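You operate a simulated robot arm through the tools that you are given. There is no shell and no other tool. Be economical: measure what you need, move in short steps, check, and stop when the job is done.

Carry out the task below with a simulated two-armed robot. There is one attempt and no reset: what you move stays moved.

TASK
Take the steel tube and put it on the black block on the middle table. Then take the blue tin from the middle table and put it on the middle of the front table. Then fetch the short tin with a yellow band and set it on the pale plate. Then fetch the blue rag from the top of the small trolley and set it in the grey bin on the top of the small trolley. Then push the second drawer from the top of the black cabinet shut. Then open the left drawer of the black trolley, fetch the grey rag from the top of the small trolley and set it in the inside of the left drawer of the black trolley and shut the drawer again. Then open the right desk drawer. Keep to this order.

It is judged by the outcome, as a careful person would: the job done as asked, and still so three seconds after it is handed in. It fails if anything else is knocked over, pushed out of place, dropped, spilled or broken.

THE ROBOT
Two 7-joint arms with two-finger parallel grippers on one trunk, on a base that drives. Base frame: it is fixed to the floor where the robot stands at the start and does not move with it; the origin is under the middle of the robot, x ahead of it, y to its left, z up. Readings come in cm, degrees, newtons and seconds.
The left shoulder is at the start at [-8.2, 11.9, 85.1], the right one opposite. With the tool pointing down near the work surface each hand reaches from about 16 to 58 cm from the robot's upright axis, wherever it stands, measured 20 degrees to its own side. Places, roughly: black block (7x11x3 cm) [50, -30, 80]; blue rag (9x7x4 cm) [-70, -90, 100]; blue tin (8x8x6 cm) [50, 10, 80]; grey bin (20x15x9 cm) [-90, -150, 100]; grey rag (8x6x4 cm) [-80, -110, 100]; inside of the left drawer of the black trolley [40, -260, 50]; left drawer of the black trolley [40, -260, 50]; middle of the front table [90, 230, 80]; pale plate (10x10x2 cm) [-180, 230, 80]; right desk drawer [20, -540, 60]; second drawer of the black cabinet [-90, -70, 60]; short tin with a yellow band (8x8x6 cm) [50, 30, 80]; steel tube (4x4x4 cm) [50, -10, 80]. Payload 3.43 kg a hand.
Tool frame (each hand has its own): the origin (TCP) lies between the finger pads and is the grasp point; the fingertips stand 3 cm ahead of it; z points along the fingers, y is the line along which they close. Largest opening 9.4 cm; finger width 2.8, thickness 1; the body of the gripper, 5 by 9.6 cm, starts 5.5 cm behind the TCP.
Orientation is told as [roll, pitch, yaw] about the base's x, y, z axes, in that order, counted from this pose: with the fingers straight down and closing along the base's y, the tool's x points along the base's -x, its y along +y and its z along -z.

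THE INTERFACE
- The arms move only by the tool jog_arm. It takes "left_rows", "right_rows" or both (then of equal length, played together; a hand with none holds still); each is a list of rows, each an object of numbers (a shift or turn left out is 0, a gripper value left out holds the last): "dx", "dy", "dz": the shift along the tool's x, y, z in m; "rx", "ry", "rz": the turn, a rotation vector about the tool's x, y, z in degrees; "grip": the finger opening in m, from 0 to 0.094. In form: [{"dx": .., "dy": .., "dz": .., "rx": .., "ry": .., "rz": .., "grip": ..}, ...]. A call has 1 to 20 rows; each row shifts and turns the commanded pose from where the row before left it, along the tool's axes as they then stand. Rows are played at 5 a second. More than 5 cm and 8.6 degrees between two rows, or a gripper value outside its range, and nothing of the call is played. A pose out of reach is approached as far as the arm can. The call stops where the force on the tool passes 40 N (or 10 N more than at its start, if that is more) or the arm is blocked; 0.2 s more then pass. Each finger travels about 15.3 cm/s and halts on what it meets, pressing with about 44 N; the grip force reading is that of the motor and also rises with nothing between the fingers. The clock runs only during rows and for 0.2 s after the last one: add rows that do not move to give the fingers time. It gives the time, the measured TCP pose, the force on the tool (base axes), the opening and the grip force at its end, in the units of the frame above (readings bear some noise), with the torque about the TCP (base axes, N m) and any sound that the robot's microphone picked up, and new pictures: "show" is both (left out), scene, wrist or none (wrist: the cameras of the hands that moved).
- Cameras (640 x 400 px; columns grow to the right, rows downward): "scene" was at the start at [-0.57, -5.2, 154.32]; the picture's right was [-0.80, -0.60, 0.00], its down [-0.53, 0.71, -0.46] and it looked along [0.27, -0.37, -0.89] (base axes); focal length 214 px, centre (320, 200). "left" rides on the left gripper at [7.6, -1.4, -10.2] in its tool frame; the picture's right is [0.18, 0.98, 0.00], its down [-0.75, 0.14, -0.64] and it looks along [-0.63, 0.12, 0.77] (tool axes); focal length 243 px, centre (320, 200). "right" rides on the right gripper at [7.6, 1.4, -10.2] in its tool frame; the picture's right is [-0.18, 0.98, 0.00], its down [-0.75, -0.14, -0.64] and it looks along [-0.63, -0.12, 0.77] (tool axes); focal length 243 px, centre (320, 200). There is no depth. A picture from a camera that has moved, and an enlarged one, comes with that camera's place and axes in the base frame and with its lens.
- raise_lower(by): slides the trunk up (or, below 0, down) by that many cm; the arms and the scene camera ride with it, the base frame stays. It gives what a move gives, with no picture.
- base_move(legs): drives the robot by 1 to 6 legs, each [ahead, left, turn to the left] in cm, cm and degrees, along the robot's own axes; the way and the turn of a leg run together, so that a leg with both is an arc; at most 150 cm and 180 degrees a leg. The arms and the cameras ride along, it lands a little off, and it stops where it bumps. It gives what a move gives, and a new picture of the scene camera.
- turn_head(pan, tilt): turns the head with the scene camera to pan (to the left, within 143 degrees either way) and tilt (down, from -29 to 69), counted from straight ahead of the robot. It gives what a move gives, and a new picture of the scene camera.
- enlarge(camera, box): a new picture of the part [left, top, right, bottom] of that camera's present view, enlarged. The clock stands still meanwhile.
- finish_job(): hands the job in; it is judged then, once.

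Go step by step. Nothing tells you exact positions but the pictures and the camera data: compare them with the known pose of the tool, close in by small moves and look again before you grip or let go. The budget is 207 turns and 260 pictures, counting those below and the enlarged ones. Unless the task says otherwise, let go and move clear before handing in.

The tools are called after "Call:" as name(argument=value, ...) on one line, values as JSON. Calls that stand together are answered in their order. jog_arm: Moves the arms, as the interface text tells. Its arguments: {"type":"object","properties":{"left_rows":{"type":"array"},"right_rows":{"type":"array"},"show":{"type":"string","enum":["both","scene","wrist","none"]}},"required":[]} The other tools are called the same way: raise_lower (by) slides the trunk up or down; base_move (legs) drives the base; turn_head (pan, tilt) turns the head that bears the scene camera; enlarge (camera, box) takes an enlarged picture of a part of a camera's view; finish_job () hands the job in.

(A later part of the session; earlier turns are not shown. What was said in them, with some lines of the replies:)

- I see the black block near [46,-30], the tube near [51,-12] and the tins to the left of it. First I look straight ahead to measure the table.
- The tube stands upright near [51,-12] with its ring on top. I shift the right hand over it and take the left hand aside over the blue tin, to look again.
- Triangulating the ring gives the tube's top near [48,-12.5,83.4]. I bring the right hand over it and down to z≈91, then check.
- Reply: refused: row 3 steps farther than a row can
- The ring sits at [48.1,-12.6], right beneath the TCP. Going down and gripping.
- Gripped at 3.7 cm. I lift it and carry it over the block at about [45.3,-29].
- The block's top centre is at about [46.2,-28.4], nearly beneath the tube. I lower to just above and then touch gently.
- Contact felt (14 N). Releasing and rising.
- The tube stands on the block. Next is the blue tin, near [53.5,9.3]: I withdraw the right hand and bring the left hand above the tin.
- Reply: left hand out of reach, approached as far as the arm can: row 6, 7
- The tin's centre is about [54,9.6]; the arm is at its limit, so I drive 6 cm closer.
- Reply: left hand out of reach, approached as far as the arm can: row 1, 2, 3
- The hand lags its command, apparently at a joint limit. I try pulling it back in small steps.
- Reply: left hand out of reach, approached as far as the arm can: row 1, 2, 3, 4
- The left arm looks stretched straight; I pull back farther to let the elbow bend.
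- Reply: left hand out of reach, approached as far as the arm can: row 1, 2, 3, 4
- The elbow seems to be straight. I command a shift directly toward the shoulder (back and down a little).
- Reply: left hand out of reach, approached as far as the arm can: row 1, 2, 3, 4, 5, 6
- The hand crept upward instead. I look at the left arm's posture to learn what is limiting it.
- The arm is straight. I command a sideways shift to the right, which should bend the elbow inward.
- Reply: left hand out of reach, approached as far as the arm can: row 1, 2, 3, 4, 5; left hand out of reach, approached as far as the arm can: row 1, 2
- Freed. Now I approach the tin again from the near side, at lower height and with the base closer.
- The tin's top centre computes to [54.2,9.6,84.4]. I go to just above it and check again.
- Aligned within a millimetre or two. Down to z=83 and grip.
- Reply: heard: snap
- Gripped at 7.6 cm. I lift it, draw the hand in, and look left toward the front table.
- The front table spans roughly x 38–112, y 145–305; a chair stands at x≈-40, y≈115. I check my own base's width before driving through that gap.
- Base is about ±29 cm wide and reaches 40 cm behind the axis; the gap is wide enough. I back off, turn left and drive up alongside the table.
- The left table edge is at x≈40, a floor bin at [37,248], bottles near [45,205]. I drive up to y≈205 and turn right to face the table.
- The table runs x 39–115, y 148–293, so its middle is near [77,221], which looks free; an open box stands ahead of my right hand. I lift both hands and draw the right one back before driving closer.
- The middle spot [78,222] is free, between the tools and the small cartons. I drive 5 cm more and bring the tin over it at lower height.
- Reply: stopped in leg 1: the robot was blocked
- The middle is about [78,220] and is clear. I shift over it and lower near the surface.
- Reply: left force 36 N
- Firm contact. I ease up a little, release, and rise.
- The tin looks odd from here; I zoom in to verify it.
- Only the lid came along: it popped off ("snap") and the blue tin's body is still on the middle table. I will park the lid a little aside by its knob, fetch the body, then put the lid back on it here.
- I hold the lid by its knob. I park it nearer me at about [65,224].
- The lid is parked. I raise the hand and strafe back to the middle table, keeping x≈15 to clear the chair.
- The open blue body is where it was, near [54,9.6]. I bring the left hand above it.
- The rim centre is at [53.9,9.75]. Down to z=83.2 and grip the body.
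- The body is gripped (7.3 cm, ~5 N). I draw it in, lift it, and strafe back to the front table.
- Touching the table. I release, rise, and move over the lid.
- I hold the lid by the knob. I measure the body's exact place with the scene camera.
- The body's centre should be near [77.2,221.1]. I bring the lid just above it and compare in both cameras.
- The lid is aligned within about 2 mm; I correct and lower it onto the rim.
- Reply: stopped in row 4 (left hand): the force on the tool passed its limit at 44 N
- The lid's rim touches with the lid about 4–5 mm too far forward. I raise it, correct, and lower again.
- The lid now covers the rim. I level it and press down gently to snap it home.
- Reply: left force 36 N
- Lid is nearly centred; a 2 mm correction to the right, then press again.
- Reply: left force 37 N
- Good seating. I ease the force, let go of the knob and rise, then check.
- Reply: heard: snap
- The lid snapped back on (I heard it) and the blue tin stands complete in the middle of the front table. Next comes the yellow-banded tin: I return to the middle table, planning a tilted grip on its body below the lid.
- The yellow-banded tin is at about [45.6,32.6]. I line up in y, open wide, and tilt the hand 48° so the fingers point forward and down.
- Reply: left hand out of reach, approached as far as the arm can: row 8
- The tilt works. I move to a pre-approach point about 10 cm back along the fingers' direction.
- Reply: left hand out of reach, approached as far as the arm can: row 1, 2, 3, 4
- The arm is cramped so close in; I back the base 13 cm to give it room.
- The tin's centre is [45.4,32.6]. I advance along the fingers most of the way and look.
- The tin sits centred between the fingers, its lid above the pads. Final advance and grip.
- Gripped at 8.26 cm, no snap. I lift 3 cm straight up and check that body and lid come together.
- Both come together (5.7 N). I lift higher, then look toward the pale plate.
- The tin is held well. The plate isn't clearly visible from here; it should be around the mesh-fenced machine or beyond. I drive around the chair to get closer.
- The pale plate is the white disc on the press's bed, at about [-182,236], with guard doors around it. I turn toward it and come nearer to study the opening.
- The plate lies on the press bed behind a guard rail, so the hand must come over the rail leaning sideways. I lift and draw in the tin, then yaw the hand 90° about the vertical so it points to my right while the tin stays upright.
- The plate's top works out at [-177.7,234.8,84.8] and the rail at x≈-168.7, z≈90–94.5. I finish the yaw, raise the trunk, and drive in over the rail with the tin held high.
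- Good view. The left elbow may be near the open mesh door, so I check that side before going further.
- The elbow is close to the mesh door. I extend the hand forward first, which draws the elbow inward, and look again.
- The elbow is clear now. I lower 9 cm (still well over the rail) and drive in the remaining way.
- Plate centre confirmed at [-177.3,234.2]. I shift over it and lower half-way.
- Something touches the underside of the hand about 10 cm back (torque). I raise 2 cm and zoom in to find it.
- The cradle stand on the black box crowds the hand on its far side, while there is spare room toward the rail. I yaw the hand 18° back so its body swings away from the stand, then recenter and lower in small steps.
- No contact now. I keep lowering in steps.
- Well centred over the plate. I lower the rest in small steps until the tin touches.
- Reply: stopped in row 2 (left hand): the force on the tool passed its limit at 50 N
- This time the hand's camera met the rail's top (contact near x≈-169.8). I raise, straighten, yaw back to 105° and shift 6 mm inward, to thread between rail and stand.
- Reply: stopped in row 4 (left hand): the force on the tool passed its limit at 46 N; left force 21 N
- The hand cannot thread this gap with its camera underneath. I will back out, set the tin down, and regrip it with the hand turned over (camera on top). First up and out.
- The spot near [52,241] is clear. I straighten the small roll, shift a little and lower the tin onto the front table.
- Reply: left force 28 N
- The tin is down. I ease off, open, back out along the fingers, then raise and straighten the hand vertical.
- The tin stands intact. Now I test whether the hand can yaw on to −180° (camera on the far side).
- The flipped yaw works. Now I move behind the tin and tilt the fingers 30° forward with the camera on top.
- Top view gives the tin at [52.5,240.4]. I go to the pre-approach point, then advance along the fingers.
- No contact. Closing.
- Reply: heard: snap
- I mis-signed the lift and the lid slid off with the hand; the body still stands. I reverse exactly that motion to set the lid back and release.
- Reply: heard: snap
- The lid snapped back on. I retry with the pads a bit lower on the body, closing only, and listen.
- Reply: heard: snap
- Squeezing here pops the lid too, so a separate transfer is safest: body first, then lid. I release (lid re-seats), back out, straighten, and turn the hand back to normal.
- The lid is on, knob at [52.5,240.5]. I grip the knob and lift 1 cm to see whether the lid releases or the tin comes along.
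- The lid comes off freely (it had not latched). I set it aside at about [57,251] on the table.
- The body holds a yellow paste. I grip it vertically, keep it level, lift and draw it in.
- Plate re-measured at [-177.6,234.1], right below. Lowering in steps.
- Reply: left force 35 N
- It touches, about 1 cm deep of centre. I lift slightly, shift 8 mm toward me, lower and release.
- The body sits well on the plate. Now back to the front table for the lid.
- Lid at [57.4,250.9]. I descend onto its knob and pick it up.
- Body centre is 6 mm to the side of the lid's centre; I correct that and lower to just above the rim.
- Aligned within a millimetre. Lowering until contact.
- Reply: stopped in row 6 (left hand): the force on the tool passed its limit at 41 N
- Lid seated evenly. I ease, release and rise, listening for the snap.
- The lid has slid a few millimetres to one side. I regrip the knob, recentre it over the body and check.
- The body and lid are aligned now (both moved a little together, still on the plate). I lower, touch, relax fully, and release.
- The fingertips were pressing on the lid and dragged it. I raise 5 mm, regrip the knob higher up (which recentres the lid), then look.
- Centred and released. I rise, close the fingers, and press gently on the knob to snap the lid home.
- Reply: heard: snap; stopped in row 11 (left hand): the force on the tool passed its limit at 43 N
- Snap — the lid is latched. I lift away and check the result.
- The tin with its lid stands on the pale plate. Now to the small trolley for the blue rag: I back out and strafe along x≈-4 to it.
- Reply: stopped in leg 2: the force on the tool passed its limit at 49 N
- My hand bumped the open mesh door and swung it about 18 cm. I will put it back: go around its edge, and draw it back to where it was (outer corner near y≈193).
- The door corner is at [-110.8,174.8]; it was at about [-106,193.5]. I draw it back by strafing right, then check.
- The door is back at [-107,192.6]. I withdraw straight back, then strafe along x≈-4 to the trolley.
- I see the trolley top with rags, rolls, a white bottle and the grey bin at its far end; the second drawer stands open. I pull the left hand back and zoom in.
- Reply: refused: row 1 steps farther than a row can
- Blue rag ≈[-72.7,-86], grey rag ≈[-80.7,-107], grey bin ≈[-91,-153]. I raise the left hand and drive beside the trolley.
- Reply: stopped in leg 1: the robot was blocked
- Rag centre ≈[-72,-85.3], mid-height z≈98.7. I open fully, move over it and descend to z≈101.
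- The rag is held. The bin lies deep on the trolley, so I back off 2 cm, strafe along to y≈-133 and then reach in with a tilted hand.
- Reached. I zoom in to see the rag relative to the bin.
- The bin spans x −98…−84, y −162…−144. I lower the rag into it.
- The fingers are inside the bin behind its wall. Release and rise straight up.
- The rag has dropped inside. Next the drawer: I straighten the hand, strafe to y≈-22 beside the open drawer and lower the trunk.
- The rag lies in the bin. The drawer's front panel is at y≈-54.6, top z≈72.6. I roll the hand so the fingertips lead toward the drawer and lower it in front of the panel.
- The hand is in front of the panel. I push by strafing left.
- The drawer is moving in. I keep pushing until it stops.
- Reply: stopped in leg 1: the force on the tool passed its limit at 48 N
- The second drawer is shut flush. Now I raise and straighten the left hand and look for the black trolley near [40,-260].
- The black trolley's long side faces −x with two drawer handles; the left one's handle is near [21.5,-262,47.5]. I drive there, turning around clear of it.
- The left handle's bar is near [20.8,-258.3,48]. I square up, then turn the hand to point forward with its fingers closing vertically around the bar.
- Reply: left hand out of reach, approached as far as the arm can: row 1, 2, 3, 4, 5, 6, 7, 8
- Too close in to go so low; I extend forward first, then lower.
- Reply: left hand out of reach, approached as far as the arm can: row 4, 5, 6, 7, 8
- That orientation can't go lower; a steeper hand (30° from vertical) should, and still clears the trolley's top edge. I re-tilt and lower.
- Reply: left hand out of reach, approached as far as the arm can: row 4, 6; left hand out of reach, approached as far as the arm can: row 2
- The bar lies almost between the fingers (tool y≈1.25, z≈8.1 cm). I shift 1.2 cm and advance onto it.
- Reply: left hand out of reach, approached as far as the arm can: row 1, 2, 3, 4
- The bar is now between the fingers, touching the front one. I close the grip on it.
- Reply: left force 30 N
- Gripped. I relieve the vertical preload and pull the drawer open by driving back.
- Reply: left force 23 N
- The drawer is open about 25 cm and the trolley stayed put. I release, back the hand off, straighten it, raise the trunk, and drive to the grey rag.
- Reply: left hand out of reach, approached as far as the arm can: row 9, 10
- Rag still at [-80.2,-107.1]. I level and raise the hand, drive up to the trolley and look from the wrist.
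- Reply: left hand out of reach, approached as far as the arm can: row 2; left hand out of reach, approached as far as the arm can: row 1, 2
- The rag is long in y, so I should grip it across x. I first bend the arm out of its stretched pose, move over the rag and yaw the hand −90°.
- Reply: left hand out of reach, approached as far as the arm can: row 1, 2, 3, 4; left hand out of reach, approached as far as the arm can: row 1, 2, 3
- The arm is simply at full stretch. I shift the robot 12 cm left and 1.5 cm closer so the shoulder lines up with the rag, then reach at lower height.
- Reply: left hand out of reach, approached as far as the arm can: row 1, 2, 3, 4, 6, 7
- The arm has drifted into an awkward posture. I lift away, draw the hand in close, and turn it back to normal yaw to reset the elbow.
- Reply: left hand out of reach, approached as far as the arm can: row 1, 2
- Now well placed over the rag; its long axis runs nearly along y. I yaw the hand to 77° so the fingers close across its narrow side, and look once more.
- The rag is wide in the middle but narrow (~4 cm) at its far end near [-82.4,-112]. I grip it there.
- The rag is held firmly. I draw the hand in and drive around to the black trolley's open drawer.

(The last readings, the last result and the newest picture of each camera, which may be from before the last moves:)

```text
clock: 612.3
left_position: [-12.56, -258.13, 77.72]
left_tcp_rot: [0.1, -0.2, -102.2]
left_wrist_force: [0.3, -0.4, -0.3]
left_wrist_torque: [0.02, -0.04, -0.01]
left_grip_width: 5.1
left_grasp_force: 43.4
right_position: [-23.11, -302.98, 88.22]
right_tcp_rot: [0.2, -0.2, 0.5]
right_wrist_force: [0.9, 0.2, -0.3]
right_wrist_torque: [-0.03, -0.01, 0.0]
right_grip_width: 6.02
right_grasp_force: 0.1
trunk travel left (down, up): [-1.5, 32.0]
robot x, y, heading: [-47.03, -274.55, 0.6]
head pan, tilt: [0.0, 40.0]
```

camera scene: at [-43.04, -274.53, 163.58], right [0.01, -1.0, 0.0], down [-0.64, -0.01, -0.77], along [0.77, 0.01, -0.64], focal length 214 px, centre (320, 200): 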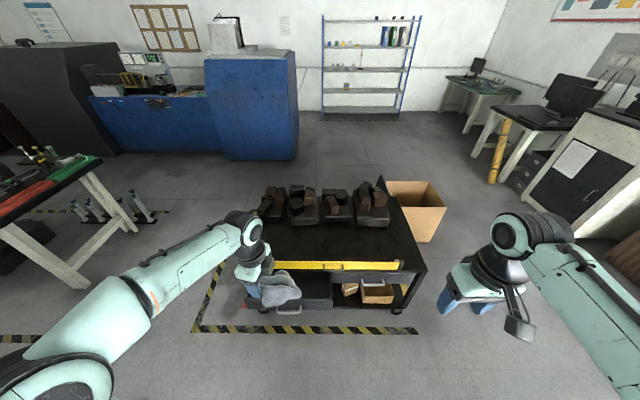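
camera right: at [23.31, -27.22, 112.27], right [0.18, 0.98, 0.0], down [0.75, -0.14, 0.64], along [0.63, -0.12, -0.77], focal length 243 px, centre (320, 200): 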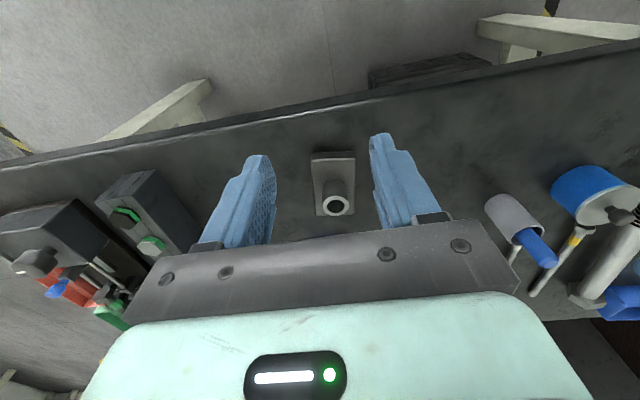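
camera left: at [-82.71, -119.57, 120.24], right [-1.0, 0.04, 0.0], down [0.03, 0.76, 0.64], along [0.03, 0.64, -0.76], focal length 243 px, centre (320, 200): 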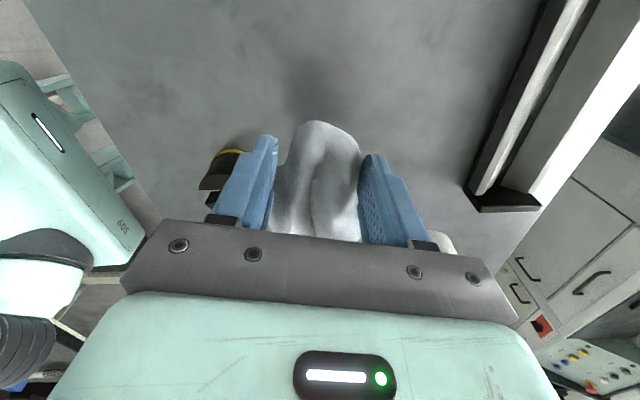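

The drawer is open below. I drive 10 cm closer, extend over its interior and lower the rag in.

Call:
base_move(legs=[[10, 0, -0.5]])

Call:
jog_arm(left_rows=[{"dx": 0.0084, "dy": 0.039}, {"dx": 0.0084, "dy": 0.039}, {"dx": 0.0084, "dy": 0.039}, {"dz": 0.04}, {"dz": 0.04}, {"dz": 0.04}, {"dz": 0.04}, {"dz": 0.03}, {}, {}], show="wrist")

```text
clock: 613.5
left_position: [-2.42, -258.28, 77.8]
left_tcp_rot: [0.0, -0.2, -102.7]
left_wrist_force: [0.6, 1.2, -0.5]
left_wrist_torque: [0.03, -0.03, -0.01]
left_grip_width: 5.11
left_grasp_force: 44.0
right_position: [-13.43, -303.26, 88.24]
right_tcp_rot: [0.2, -0.2, -0.1]
right_wrist_force: [-0.6, -0.2, -0.1]
right_wrist_torque: [0.0, 0.01, 0.04]
right_grip_width: 6.0
right_grasp_force: 0.2
trunk travel left (down, up): [-1.5, 32.0]
robot x, y, heading: [-36.61, -274.43, -0.2]
head pan, tilt: [0.0, 40.0]
camera scene: at [-28.1, -274.54, 130.62], right [0.0, -1.0, 0.0], down [-0.64, 0.0, -0.77], along [0.77, 0.0, -0.64], focal length 214 px, centre (320, 200)
```

scene: 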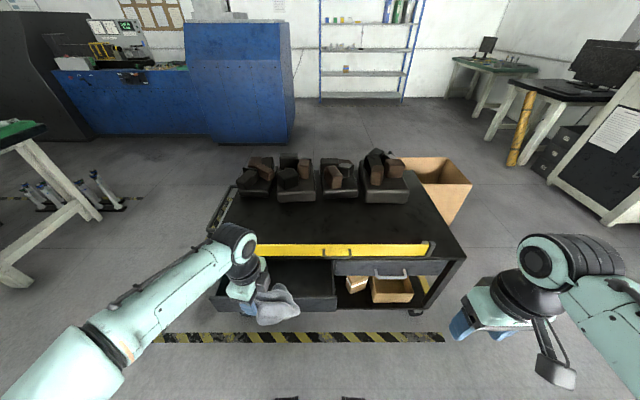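

```text
clock: 615.7
left_position: [9.59, -258.31, 59.3]
left_tcp_rot: [0.4, -0.1, -102.7]
left_wrist_force: [2.6, 4.8, 35.4]
left_wrist_torque: [-0.6, 0.58, 0.08]
left_grip_width: 5.06
left_grasp_force: 44.2
right_position: [-13.64, -303.21, 88.35]
right_tcp_rot: [0.1, -0.2, -0.1]
right_wrist_force: [0.0, -0.2, 0.1]
right_wrist_torque: [-0.04, -0.03, 0.04]
right_grip_width: 5.99
right_grasp_force: 0.1
trunk travel left (down, up): [-1.5, 32.0]
robot x, y, heading: [-37.16, -274.28, -0.1]
head pan, tilt: [0.0, 40.0]
camera left: at [9.71, -250.51, 69.54], right [1.0, -0.04, 0.01], down [-0.03, -0.76, 0.64], along [-0.02, -0.64, -0.76], focal length 243 px, centre (320, 200)
```

left: 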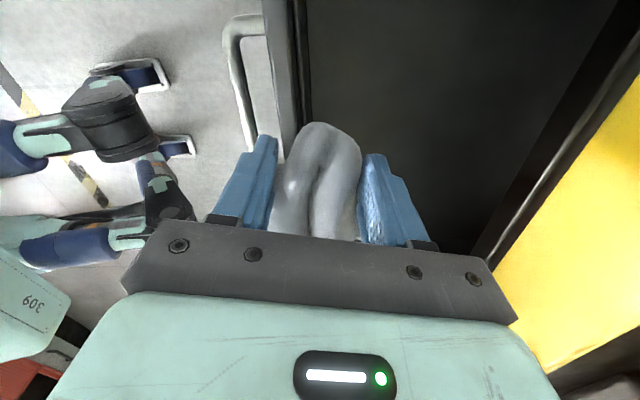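

The drawer's front panel is right beneath the near finger; the interior lies farther in. I raise, shift 6.5 cm inward and lower again.

Call:
jog_arm(left_rows=[{"dz": -0.04}, {"dx": 0.0072, "dy": 0.0317}, {"dx": 0.0072, "dy": 0.0317}, {"dz": 0.03}, {"dz": 0.03}, {"dz": 0.02}, {"dz": 0.01}, {"dz": 0.01}, {}, {}], show="wrist")

```text
clock: 617.9
left_position: [15.8, -258.54, 52.83]
left_tcp_rot: [0.0, -0.3, -102.8]
left_wrist_force: [-0.3, -0.2, -0.8]
left_wrist_torque: [0.04, 0.02, 0.01]
left_grip_width: 5.08
left_grasp_force: 44.0
right_position: [-13.51, -303.12, 88.23]
right_tcp_rot: [0.2, -0.2, -0.1]
right_wrist_force: [0.8, 0.0, -0.2]
right_wrist_torque: [-0.01, 0.02, -0.01]
right_grip_width: 5.99
right_grasp_force: 0.0
trunk travel left (down, up): [-1.5, 32.0]
robot x, y, heading: [-37.14, -275.04, 0.1]
head pan, tilt: [0.0, 40.0]
camera left: at [16.12, -250.7, 63.11], right [1.0, -0.04, 0.0], down [-0.03, -0.76, 0.64], along [-0.02, -0.64, -0.76], focal length 243 px, centre (320, 200)
```

left: 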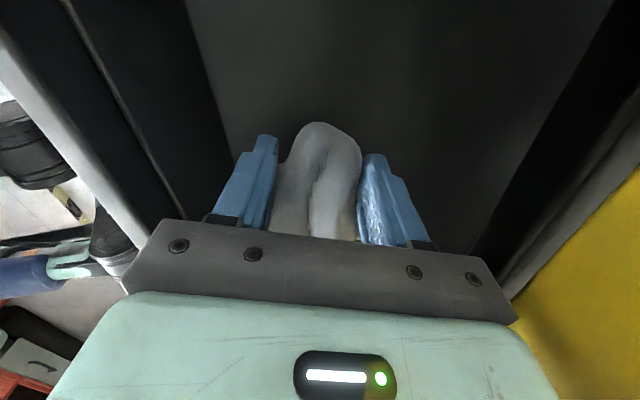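

Inside the drawer now. I lower 2.5 cm more, release and rise.

Call:
jog_arm(left_rows=[{"dz": 0.01}, {"dz": 0.01}, {"dz": 0.005}, {}, {"grip": 0.07}, {"grip": 0.075}, {}, {"dz": -0.03}, {"dz": -0.04}, {"dz": -0.04}, {"dz": -0.04}, {}], show="wrist")

```text
clock: 620.5
left_position: [15.85, -258.67, 65.28]
left_tcp_rot: [0.1, -0.2, -102.8]
left_wrist_force: [-0.9, -0.3, 0.2]
left_wrist_torque: [-0.04, 0.01, 0.01]
left_grip_width: 7.5
left_grasp_force: 0.0
right_position: [-13.37, -303.24, 88.19]
right_tcp_rot: [0.2, -0.3, -0.1]
right_wrist_force: [0.2, -0.4, 0.0]
right_wrist_torque: [0.0, 0.02, 0.03]
right_grip_width: 6.02
right_grasp_force: 0.1
trunk travel left (down, up): [-1.5, 32.0]
robot x, y, heading: [-37.19, -274.69, -0.3]
head pan, tilt: [0.0, 40.0]
camera left: at [16.09, -250.81, 75.62], right [1.0, -0.04, 0.0], down [-0.03, -0.76, 0.64], along [-0.02, -0.64, -0.76], focal length 243 px, centre (320, 200)
```

left: 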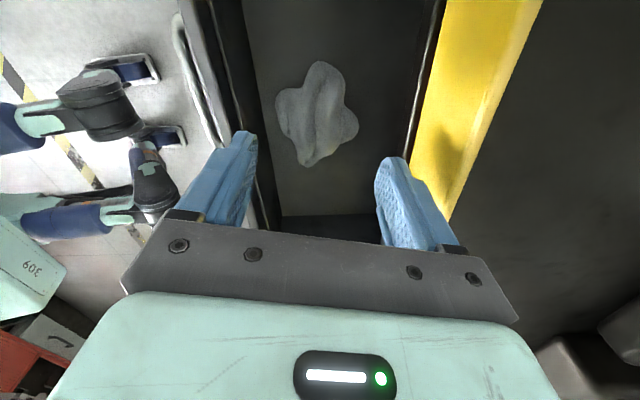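

The grey rag lies flat in the drawer. To shut it, I back the base off with the hand above, turn the hand to yaw 0, close the fingers and lower them in front of the handle.

Call:
base_move(legs=[[-20, 0, 0.2]])

Call:
jog_arm(left_rows=[{"rz": -8.2, "grip": 0.0}, {"rz": -8.2}, {"rz": -8.2}, {"rz": -8.2}, {"rz": -8.2}, {"rz": -8.2}, {"rz": -8.2}, {"rz": -8.2}, {"rz": -8.2}, {"rz": -8.2}, {"rz": -8.2}, {"rz": -8.2}, {"rz": -4.4}, {"dz": 0.04}, {"dz": 0.04}, {"dz": 0.04}, {"dz": 0.04}, {}, {}], show="scene")

```text
clock: 622.1
left_position: [-4.28, -258.49, 65.3]
left_tcp_rot: [0.0, -0.2, -102.4]
left_wrist_force: [-0.2, 0.0, 0.2]
left_wrist_torque: [-0.01, -0.01, 0.03]
left_grip_width: 7.51
left_grasp_force: 0.0
right_position: [-33.45, -303.1, 88.27]
right_tcp_rot: [0.1, -0.2, 0.1]
right_wrist_force: [-0.6, 1.1, 1.2]
right_wrist_torque: [0.05, -0.05, 0.01]
right_grip_width: 6.01
right_grasp_force: 0.0
trunk travel left (down, up): [-1.5, 32.0]
robot x, y, heading: [-57.23, -274.57, 0.1]
head pan, tilt: [0.0, 40.0]
camera scene: at [-48.15, -274.52, 130.63], right [0.0, -1.0, 0.0], down [-0.64, 0.0, -0.77], along [0.77, 0.0, -0.64], focal length 214 px, centre (320, 200)
```

scene: 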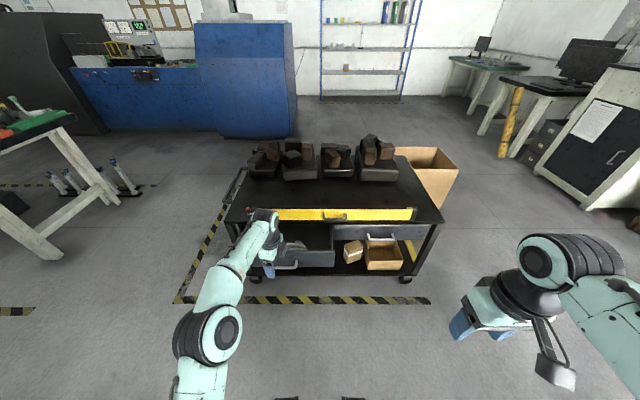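

```text
clock: 626.1
left_position: [-4.02, -258.62, 49.28]
left_tcp_rot: [-0.2, 0.1, 0.3]
left_wrist_force: [0.6, 0.0, 0.3]
left_wrist_torque: [0.04, 0.03, -0.01]
left_grip_width: 0.0
left_grasp_force: 32.7
right_position: [-33.33, -303.12, 88.27]
right_tcp_rot: [0.2, -0.2, 0.0]
right_wrist_force: [0.1, 0.3, -0.1]
right_wrist_torque: [0.0, 0.01, -0.02]
right_grip_width: 5.99
right_grasp_force: 0.0
trunk travel left (down, up): [-1.5, 32.0]
robot x, y, heading: [-57.17, -274.53, 0.1]
head pan, tilt: [0.0, 40.0]
camera scene: at [-48.1, -274.52, 130.63], right [0.0, -1.0, 0.0], down [-0.64, 0.0, -0.77], along [0.77, 0.0, -0.64], focal length 214 px, centre (320, 200)
```

scene: 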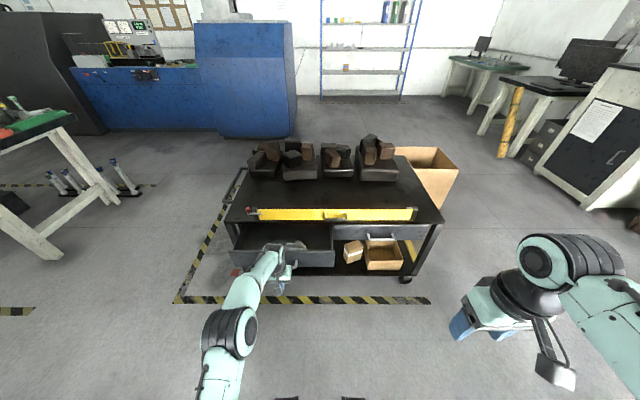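

The fingers are in front of the handle. I push by driving forward.

Call:
base_move(legs=[[20, 0, 0], [8, 0, 0]])

```text
clock: 628.1
left_position: [16.67, -258.96, 49.11]
left_tcp_rot: [-0.2, 2.3, 0.0]
left_wrist_force: [-4.2, 0.3, 1.0]
left_wrist_torque: [0.0, -0.04, 0.02]
left_grip_width: 0.02
left_grasp_force: 32.8
right_position: [-11.78, -303.28, 88.34]
right_tcp_rot: [0.1, -0.3, -0.1]
right_wrist_force: [0.4, 0.4, 0.9]
right_wrist_torque: [0.0, 0.01, 0.02]
right_grip_width: 6.02
right_grasp_force: 0.1
trunk travel left (down, up): [-1.5, 32.0]
robot x, y, heading: [-35.32, -274.37, -0.0]
head pan, tilt: [0.0, 40.0]
stopped in leg 2: the force on the tool passed its limit at 98 N (the readings are from after the stop); the commanded pose is now the measured one
camera scene: at [-26.48, -274.54, 130.62], right [0.0, -1.0, 0.0], down [-0.64, 0.0, -0.77], along [0.77, 0.0, -0.64], focal length 214 px, centre (320, 200)
```

scene: 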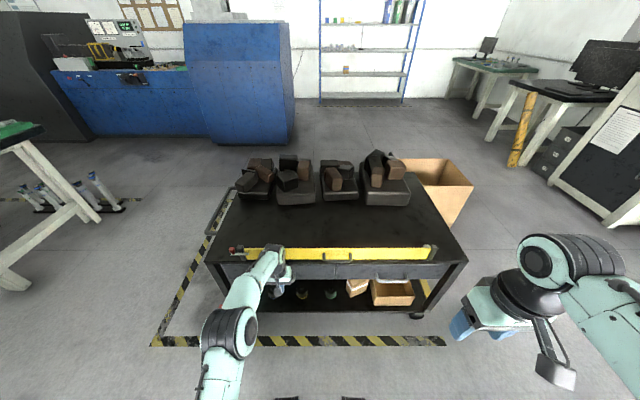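

Call:
base_move(legs=[[-14, 0, 0]])

Call:
enlarge(camera="scene", box=[210, 190, 450, 310])

```text
clock: 629.4
left_position: [2.79, -259.02, 49.17]
left_tcp_rot: [0.0, 2.2, 0.0]
left_wrist_force: [-0.6, -0.5, 0.8]
left_wrist_torque: [-0.04, 0.01, 0.01]
left_grip_width: 0.03
left_grasp_force: 33.0
right_position: [-25.69, -303.23, 88.21]
right_tcp_rot: [0.1, -0.4, -0.3]
right_wrist_force: [-0.7, -0.1, 0.4]
right_wrist_torque: [0.0, -0.01, 0.04]
right_grip_width: 5.96
right_grasp_force: 0.0
trunk travel left (down, up): [-1.5, 32.0]
robot x, y, heading: [-49.19, -274.38, -0.1]
head pan, tilt: [0.0, 40.0]
camera scene: at [-40.38, -274.53, 130.63], right [0.0, -1.0, 0.0], down [-0.64, 0.0, -0.77], along [0.77, 0.0, -0.64], focal length 214 px, centre (320, 200)
```

scene: 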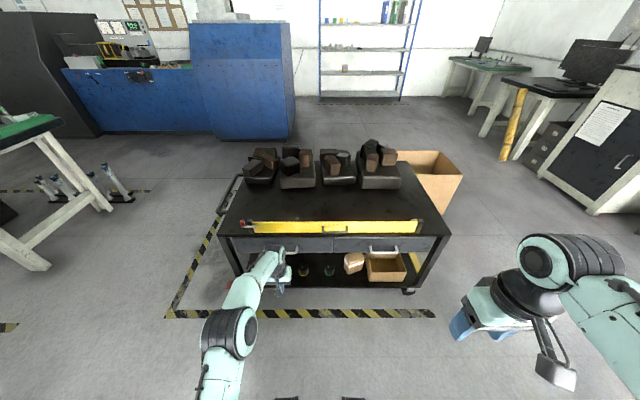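

```text
2.67 times, centred on (330, 250) of scene
camera zoom: at [-40.38, -274.53, 130.63], right [0.0, -1.0, 0.0], down [-0.64, 0.0, -0.77], along [0.77, 0.0, -0.64], focal length 572 px, centre (293, 67)
```

zoom: 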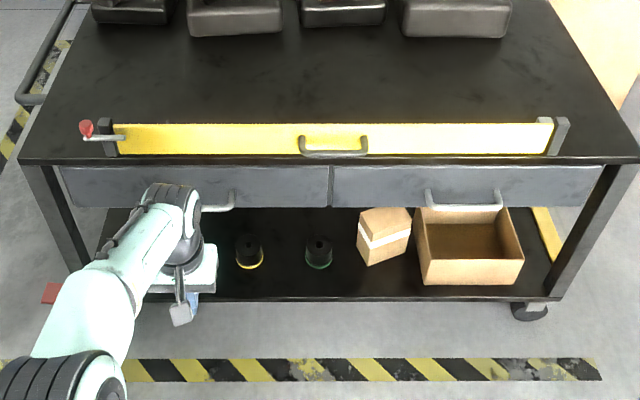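

The drawer is shut flush. Last: the right desk drawer near [20,-540,60]. I raise the hand and look that way.

Call:
jog_arm(left_rows=[{"dz": -0.04, "ry": -2.2}, {"dz": -0.04}, {"dz": -0.04}, {"dz": -0.04}, {"dx": 0.04}, {"dx": 0.04}, {}], show="none")

Call:
turn_head(pan=-78, tilt=15)

Call:
enlarge(camera="scene", box=[200, 140, 440, 290])

```text
clock: 631.0
left_position: [-4.81, -258.76, 65.0]
left_tcp_rot: [-0.1, 0.0, -0.1]
left_wrist_force: [-0.2, 0.4, -0.3]
left_wrist_torque: [0.03, 0.02, -0.01]
left_grip_width: 0.01
left_grasp_force: 33.3
right_position: [-25.64, -303.17, 88.22]
right_tcp_rot: [0.0, -0.2, -0.2]
right_wrist_force: [-0.4, -0.5, 0.5]
right_wrist_torque: [0.01, 0.0, 0.0]
right_grip_width: 5.96
right_grasp_force: 0.1
trunk travel left (down, up): [-1.5, 32.0]
robot x, y, heading: [-49.32, -274.64, -0.2]
head pan, tilt: [0.0, 40.0]
```

```text
clock: 632.5
left_position: [-4.8, -258.75, 65.03]
left_tcp_rot: [0.0, 0.1, -0.1]
left_wrist_force: [-0.3, 0.6, 0.0]
left_wrist_torque: [-0.03, 0.02, 0.01]
left_grip_width: 0.01
left_grasp_force: 33.0
right_position: [-25.67, -303.15, 88.18]
right_tcp_rot: [0.0, -0.3, -0.2]
right_wrist_force: [-0.5, 0.2, 0.4]
right_wrist_torque: [-0.01, 0.03, 0.0]
right_grip_width: 6.0
right_grasp_force: 0.1
trunk travel left (down, up): [-1.5, 32.0]
robot x, y, heading: [-49.22, -274.5, -0.2]
head pan, tilt: [-78.0, 15.0]
camera scene: at [-46.91, -283.65, 134.58], right [-0.98, -0.21, 0.0], down [-0.05, 0.25, -0.97], along [0.2, -0.95, -0.26], focal length 214 px, centre (320, 200)
```

scene: 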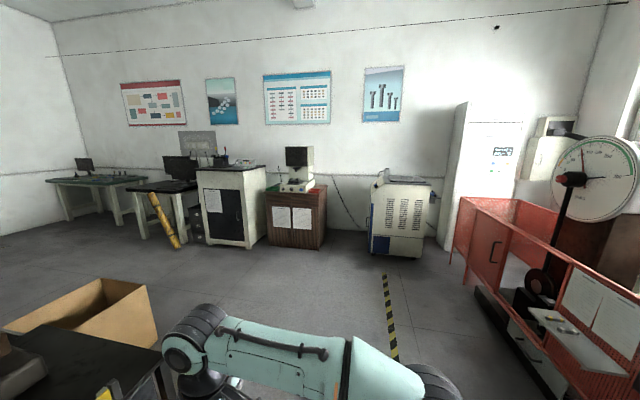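

```text
2.67 times, centred on (320, 215) of scene
camera zoom: at [-46.91, -283.65, 134.58], right [-0.98, -0.21, 0.0], down [-0.05, 0.25, -0.97], along [0.2, -0.95, -0.26], focal length 572 px, centre (320, 160)
```

zoom: 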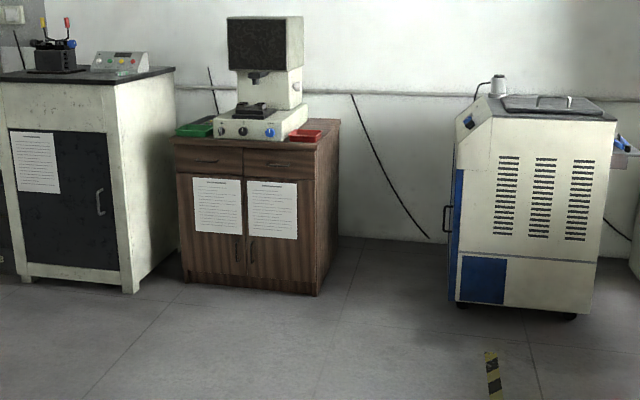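

The wooden desk stands at y≈-527 with two top drawers; the right one's handle is near [22,-525,63]. I orient the hand for a horizontal bar and drive there.

Call:
raise_lower(by=6)

Call:
jog_arm(left_rows=[{"rz": 8.2}, {"rz": 8.2}, {"rz": 8.2}, {"rz": 8.2}, {"rz": 8.2}, {"rz": 8.2}, {"rz": 8.2}, {"rz": 8.2}, {"rz": 8.2}, {"rz": 8.2}, {"rz": 8}, {"rx": -8}, {"rx": -8}, {"rx": -8}, {"rx": -8}, {"rx": -8}, {"rx": -8}, {"rx": -8, "grip": 0.035}, {"rx": -4}, {}], show="none")

Call:
base_move(legs=[[0, 0, -90], [70, 0, 0], [105, 54, 0]])

Call:
turn_head(pan=5, tilt=35)

```text
clock: 633.5
left_position: [-5.01, -258.87, 71.1]
left_tcp_rot: [-0.2, 0.1, -0.1]
left_wrist_force: [0.6, -0.5, 0.0]
left_wrist_torque: [0.02, -0.02, -0.01]
left_grip_width: 0.0
left_grasp_force: 32.9
right_position: [-25.65, -303.21, 94.29]
right_tcp_rot: [-0.1, -0.3, -0.2]
right_wrist_force: [-0.4, 0.2, 0.0]
right_wrist_torque: [-0.01, -0.01, -0.04]
right_grip_width: 5.97
right_grasp_force: 0.0
trunk travel left (down, up): [-7.5, 26.0]
robot x, y, heading: [-49.32, -274.62, 0.1]
head pan, tilt: [-78.0, 15.0]
```

```text
clock: 637.7
left_position: [-5.06, -258.89, 71.08]
left_tcp_rot: [60.0, -0.2, -90.1]
left_wrist_force: [0.5, -0.2, 0.5]
left_wrist_torque: [0.02, 0.02, -0.02]
left_grip_width: 3.5
left_grasp_force: 0.0
right_position: [-25.74, -303.21, 94.31]
right_tcp_rot: [0.1, -0.2, -0.3]
right_wrist_force: [0.4, -0.6, 0.2]
right_wrist_torque: [-0.01, -0.01, -0.03]
right_grip_width: 5.99
right_grasp_force: 0.1
trunk travel left (down, up): [-7.5, 26.0]
robot x, y, heading: [-49.16, -274.54, -0.2]
head pan, tilt: [-78.0, 15.0]
```

```text
clock: 651.0
left_position: [21.77, -494.6, 71.25]
left_tcp_rot: [60.0, 0.0, -179.1]
left_wrist_force: [0.1, -0.1, 1.1]
left_wrist_torque: [0.02, -0.02, -0.03]
left_grip_width: 3.51
left_grasp_force: 0.0
right_position: [-22.88, -474.78, 94.29]
right_tcp_rot: [0.0, -0.2, -89.1]
right_wrist_force: [0.0, 0.0, 0.2]
right_wrist_torque: [-0.01, 0.01, 0.02]
right_grip_width: 6.02
right_grasp_force: 0.2
trunk travel left (down, up): [-7.5, 26.0]
robot x, y, heading: [5.29, -450.3, -89.2]
head pan, tilt: [-78.0, 15.0]
camera scene: at [-3.67, -451.36, 140.64], right [-0.22, 0.97, 0.0], down [0.25, 0.06, -0.97], along [-0.94, -0.22, -0.26], focal length 214 px, centre (320, 200)
```

scene: 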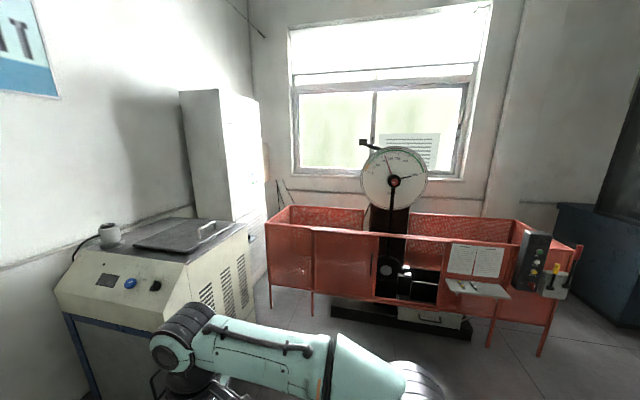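

```text
clock: 652.6
left_position: [21.7, -494.59, 71.18]
left_tcp_rot: [60.0, -0.1, -179.1]
left_wrist_force: [0.1, 0.4, -0.4]
left_wrist_torque: [0.0, 0.0, -0.01]
left_grip_width: 3.48
left_grasp_force: 0.1
right_position: [-22.93, -474.71, 94.25]
right_tcp_rot: [0.0, -0.3, -89.1]
right_wrist_force: [0.8, 0.2, 0.1]
right_wrist_torque: [-0.03, -0.01, 0.01]
right_grip_width: 6.0
right_grasp_force: 0.0
trunk travel left (down, up): [-7.5, 26.0]
robot x, y, heading: [5.37, -450.48, -88.8]
head pan, tilt: [5.0, 35.0]
camera scene: at [6.33, -458.01, 137.44], right [-0.99, -0.1, 0.0], down [-0.06, 0.57, -0.82], along [0.08, -0.81, -0.57], focal length 214 px, centre (320, 200)
```

scene: 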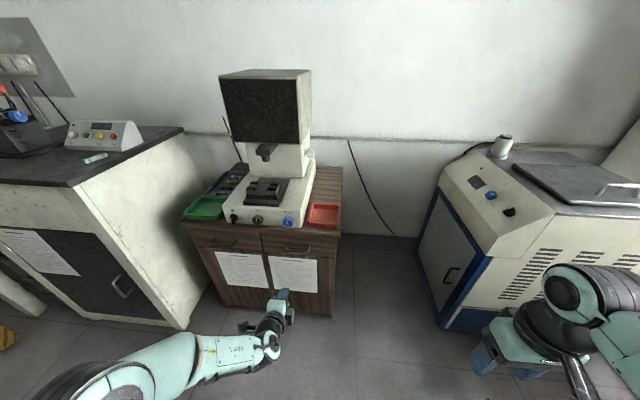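

Call:
enlarge(camera="scene", box=[180, 200, 360, 320])

```text
3.33 times, centred on (270, 260) of scene
camera zoom: at [6.33, -458.01, 137.44], right [-0.99, -0.1, 0.0], down [-0.06, 0.57, -0.82], along [0.08, -0.81, -0.57], focal length 715 px, centre (487, 0)
```

zoom: 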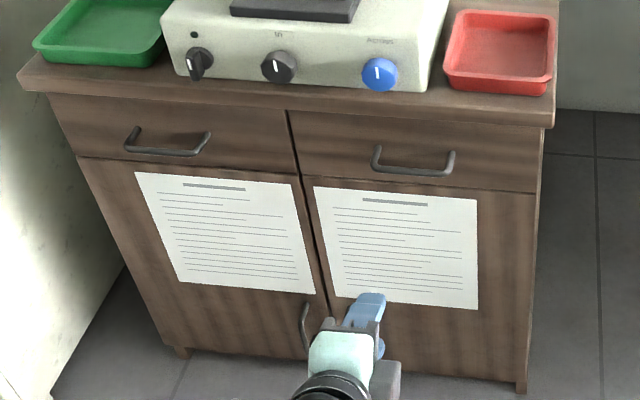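

The right drawer's bar handle is near [21.5,-519.5,66.5]. I drive 14 cm closer and look from the wrist.

Call:
base_move(legs=[[14, 0, -1]])

Call:
jog_arm(left_rows=[{}], show="wrist")

```text
clock: 654.0
left_position: [20.98, -509.14, 71.11]
left_tcp_rot: [59.8, -0.1, 179.8]
left_wrist_force: [0.1, -0.2, -0.2]
left_wrist_torque: [-0.05, 0.01, 0.0]
left_grip_width: 3.51
left_grasp_force: 0.1
right_position: [-23.33, -488.4, 94.28]
right_tcp_rot: [0.0, -0.2, -90.3]
right_wrist_force: [-0.1, -0.5, -0.1]
right_wrist_torque: [0.03, -0.01, -0.02]
right_grip_width: 5.99
right_grasp_force: 0.1
trunk travel left (down, up): [-7.5, 26.0]
robot x, y, heading: [5.4, -464.74, -90.3]
head pan, tilt: [5.0, 35.0]
camera scene: at [6.27, -472.38, 137.43], right [-1.0, -0.08, 0.0], down [-0.05, 0.57, -0.82], along [0.07, -0.82, -0.57], focal length 214 px, centre (320, 200)
```

scene: 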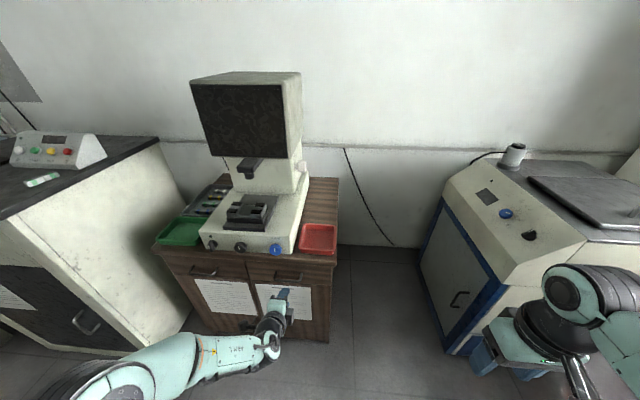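

```text
clock: 654.4
left_position: [20.98, -509.26, 71.18]
left_tcp_rot: [60.1, -0.1, 179.8]
left_wrist_force: [-0.1, 0.2, -0.1]
left_wrist_torque: [0.01, 0.02, 0.0]
left_grip_width: 3.52
left_grasp_force: 0.0
right_position: [-23.35, -488.43, 94.27]
right_tcp_rot: [0.0, -0.3, -90.3]
right_wrist_force: [0.0, -0.1, -0.6]
right_wrist_torque: [0.01, -0.01, 0.01]
right_grip_width: 6.01
right_grasp_force: 0.0
trunk travel left (down, up): [-7.5, 26.0]
robot x, y, heading: [5.49, -464.95, -90.4]
head pan, tilt: [5.0, 35.0]
camera left: at [28.61, -499.53, 75.06], right [0.18, -0.49, 0.85], down [-0.75, 0.49, 0.45], along [-0.63, -0.72, -0.28], focal length 243 px, centre (320, 200)
```

left: 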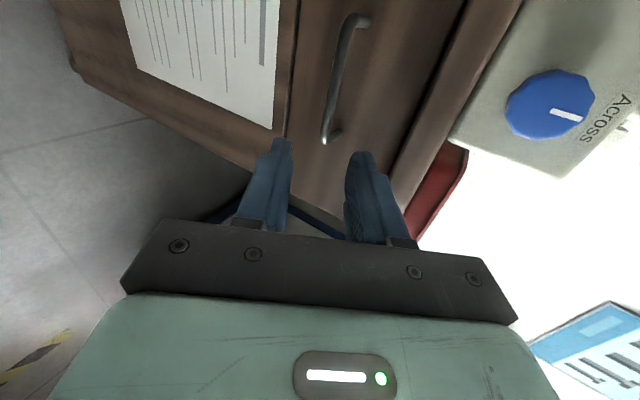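

Bar at about tool offset (1.3, 1.3, 14.7). I drive 6 cm closer, realign, and look again.

Call:
base_move(legs=[[6, 0, 0.4]])

Call:
jog_arm(left_rows=[{"dx": 0.012, "dy": -0.017}, {"dz": 0.03}, {}, {}], show="wrist")

```text
clock: 655.3
left_position: [21.31, -514.98, 71.13]
left_tcp_rot: [59.8, -0.2, -179.7]
left_wrist_force: [-0.1, 0.1, 0.7]
left_wrist_torque: [0.02, -0.02, 0.02]
left_grip_width: 3.49
left_grasp_force: 0.0
right_position: [-23.1, -494.56, 94.29]
right_tcp_rot: [0.1, -0.2, -89.9]
right_wrist_force: [0.0, -0.3, -0.5]
right_wrist_torque: [0.01, 0.01, 0.03]
right_grip_width: 5.99
right_grasp_force: 0.1
trunk travel left (down, up): [-7.5, 26.0]
robot x, y, heading: [5.55, -470.74, -89.8]
head pan, tilt: [5.0, 35.0]
camera scene: at [6.32, -478.27, 137.43], right [-1.0, -0.09, 0.0], down [-0.05, 0.57, -0.82], along [0.07, -0.82, -0.57], focal length 214 px, centre (320, 200)
```

scene: 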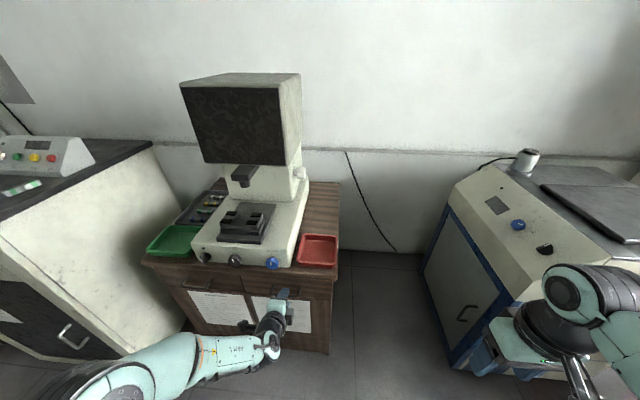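

```text
clock: 656.3
left_position: [22.48, -516.94, 68.28]
left_tcp_rot: [60.0, -0.2, -179.8]
left_wrist_force: [-0.7, -0.5, 0.8]
left_wrist_torque: [0.01, 0.0, -0.03]
left_grip_width: 3.49
left_grasp_force: 0.1
right_position: [-23.17, -494.46, 94.24]
right_tcp_rot: [0.0, -0.4, -89.8]
right_wrist_force: [0.6, -0.2, 0.6]
right_wrist_torque: [-0.01, 0.01, 0.04]
right_grip_width: 6.0
right_grasp_force: 0.1
trunk travel left (down, up): [-7.5, 26.0]
robot x, y, heading: [5.74, -470.62, -89.9]
head pan, tilt: [5.0, 35.0]
camera left: at [30.14, -507.09, 72.19], right [0.19, -0.49, 0.85], down [-0.75, 0.48, 0.45], along [-0.63, -0.73, -0.28], focal length 243 px, centre (320, 200)
```

left: 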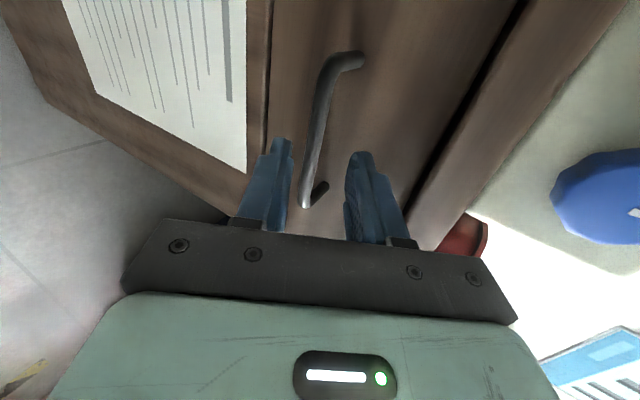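

Bar is now centred, 4.5 cm ahead. I advance 2.3 cm and grip.

Call:
jog_arm(left_rows=[{"dy": -0.002, "dz": 0.012}, {"dz": 0.011}, {}, {"grip": 0.0}, {"grip": 0.0}, {"grip": 0.0}, {}], show="wrist")

```text
clock: 657.9
left_position: [22.51, -518.5, 66.62]
left_tcp_rot: [59.8, -0.2, -179.9]
left_wrist_force: [0.2, 5.7, -11.1]
left_wrist_torque: [0.15, -0.5, -0.1]
left_grip_width: 0.99
left_grasp_force: 43.4
right_position: [-23.06, -494.47, 94.25]
right_tcp_rot: [-0.1, -0.2, -89.9]
right_wrist_force: [0.8, 0.9, -0.2]
right_wrist_torque: [0.02, 0.01, 0.0]
right_grip_width: 5.98
right_grasp_force: 0.2
trunk travel left (down, up): [-7.5, 26.0]
robot x, y, heading: [5.64, -471.04, -89.8]
head pan, tilt: [5.0, 35.0]
camera left: at [30.11, -508.89, 70.62], right [0.19, -0.49, 0.85], down [-0.75, 0.48, 0.45], along [-0.63, -0.72, -0.28], focal length 243 px, centre (320, 200)
```

left: 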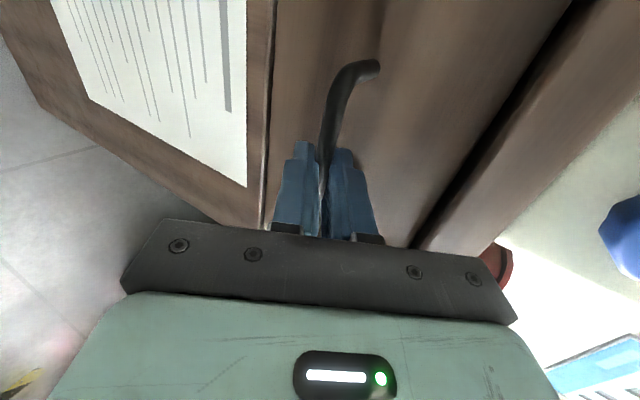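

Gripped on the bar (1 cm). I pull the drawer open by driving straight back.

Call:
base_move(legs=[[-12, 0, 0], [-10, 0, 0]])

```text
clock: 659.9
left_position: [22.63, -496.97, 66.65]
left_tcp_rot: [59.8, -0.2, -179.8]
left_wrist_force: [-0.8, -1.4, -23.7]
left_wrist_torque: [0.22, -0.45, -0.3]
left_grip_width: 0.98
left_grasp_force: 43.7
right_position: [-23.29, -473.06, 94.32]
right_tcp_rot: [-0.1, -0.2, -89.8]
right_wrist_force: [-0.2, -0.4, 0.2]
right_wrist_torque: [-0.06, 0.0, 0.05]
right_grip_width: 6.01
right_grasp_force: 0.0
trunk travel left (down, up): [-7.5, 26.0]
robot x, y, heading: [5.35, -449.04, -89.2]
head pan, tilt: [5.0, 35.0]
camera scene: at [6.27, -456.71, 137.42], right [-1.0, -0.09, 0.0], down [-0.05, 0.57, -0.82], along [0.08, -0.82, -0.57], focal length 214 px, centre (320, 200)
```

scene: 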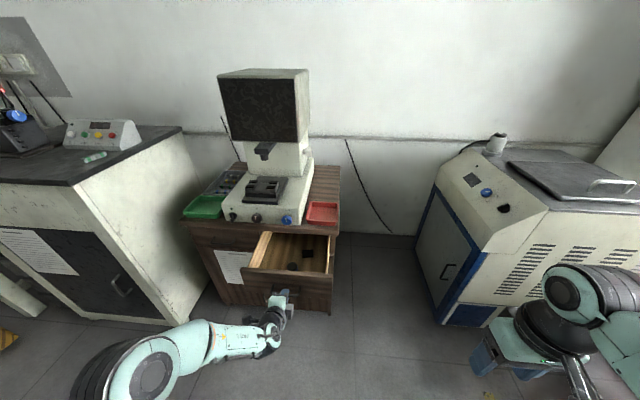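

The right desk drawer is open. I let go, back the hand off along the fingers, and move clear.

Call:
jog_arm(left_rows=[{"dy": -0.003}, {"grip": 0.025}, {"grip": 0.035}, {"grip": 0.035}, {"dz": -0.03}, {"dz": -0.03}, {"dz": -0.03}, {}], show="none")

Call:
base_move(legs=[[-15, 0, 0]])

```text
clock: 661.7
left_position: [22.65, -488.83, 71.0]
left_tcp_rot: [59.8, -0.3, -179.7]
left_wrist_force: [0.0, -0.4, 0.0]
left_wrist_torque: [0.04, 0.0, 0.03]
left_grip_width: 3.49
left_grasp_force: 0.1
right_position: [-23.11, -472.94, 94.23]
right_tcp_rot: [-0.1, -0.2, -89.8]
right_wrist_force: [-0.7, -0.4, 0.3]
right_wrist_torque: [0.02, 0.02, -0.01]
right_grip_width: 6.02
right_grasp_force: 0.1
trunk travel left (down, up): [-7.5, 26.0]
robot x, y, heading: [5.65, -449.56, -89.9]
head pan, tilt: [5.0, 35.0]
```

```text
clock: 663.1
left_position: [22.6, -473.61, 71.1]
left_tcp_rot: [59.7, -0.1, -179.6]
left_wrist_force: [0.6, 0.1, 0.4]
left_wrist_torque: [0.01, -0.02, -0.02]
left_grip_width: 3.5
left_grasp_force: 0.0
right_position: [-23.27, -457.82, 94.28]
right_tcp_rot: [0.0, -0.2, -89.6]
right_wrist_force: [0.8, 0.1, -0.2]
right_wrist_torque: [-0.04, -0.03, 0.0]
right_grip_width: 5.99
right_grasp_force: 0.0
trunk travel left (down, up): [-7.5, 26.0]
robot x, y, heading: [5.19, -434.27, -89.6]
head pan, tilt: [5.0, 35.0]
camera scene: at [6.17, -441.35, 137.44], right [-1.0, -0.09, 0.0], down [-0.05, 0.57, -0.82], along [0.08, -0.82, -0.57], focal length 214 px, centre (320, 200)
```

scene: 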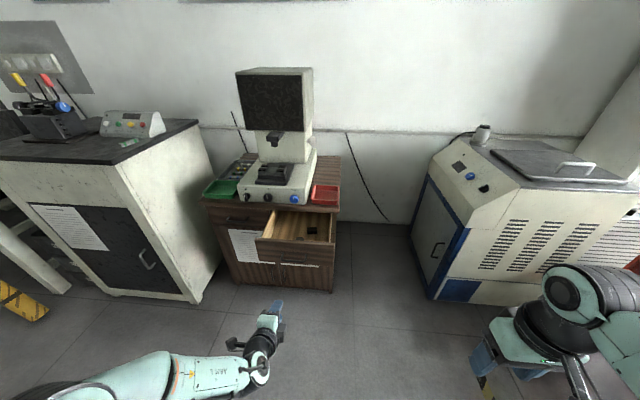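

The right desk drawer stands open and the hand is clear. All the steps were done in order, so I hand the job in.

Call:
finish_job()

```text
The job is handed in.
```

I did all seven steps in the order you gave and handed the job in, but three things along the way did not go cleanly.

- **Tin lids:** Both tins' lids came off while I was handling them. I refitted both in place, and each clicked back on. The blue tin's body and lid reached the front table in two trips, and the yellow-banded tin's body and lid reached the plate in two trips.
- **Mesh door:** While leaving the pale plate, my hand knocked the open mesh door beside it about 18 cm out of place. I pulled it back to roughly where it had been, within about a centimetre by my measurement.
- **Small bumps:** The base stopped against something once at the front table and once beside the small trolley. While lowering the yellow-banded tin toward the plate, the hand pushed against the rail and the stand next to it. I saw nothing moved, but I did not check those places closely.

At the end, the tube was on the black block, the blue tin in the middle of the front table, and the yellow-banded tin on the plate. The blue rag was in the grey bin, the cabinet drawer shut, the grey rag in the shut trolley drawer, and the right desk drawer open by about 21 cm.
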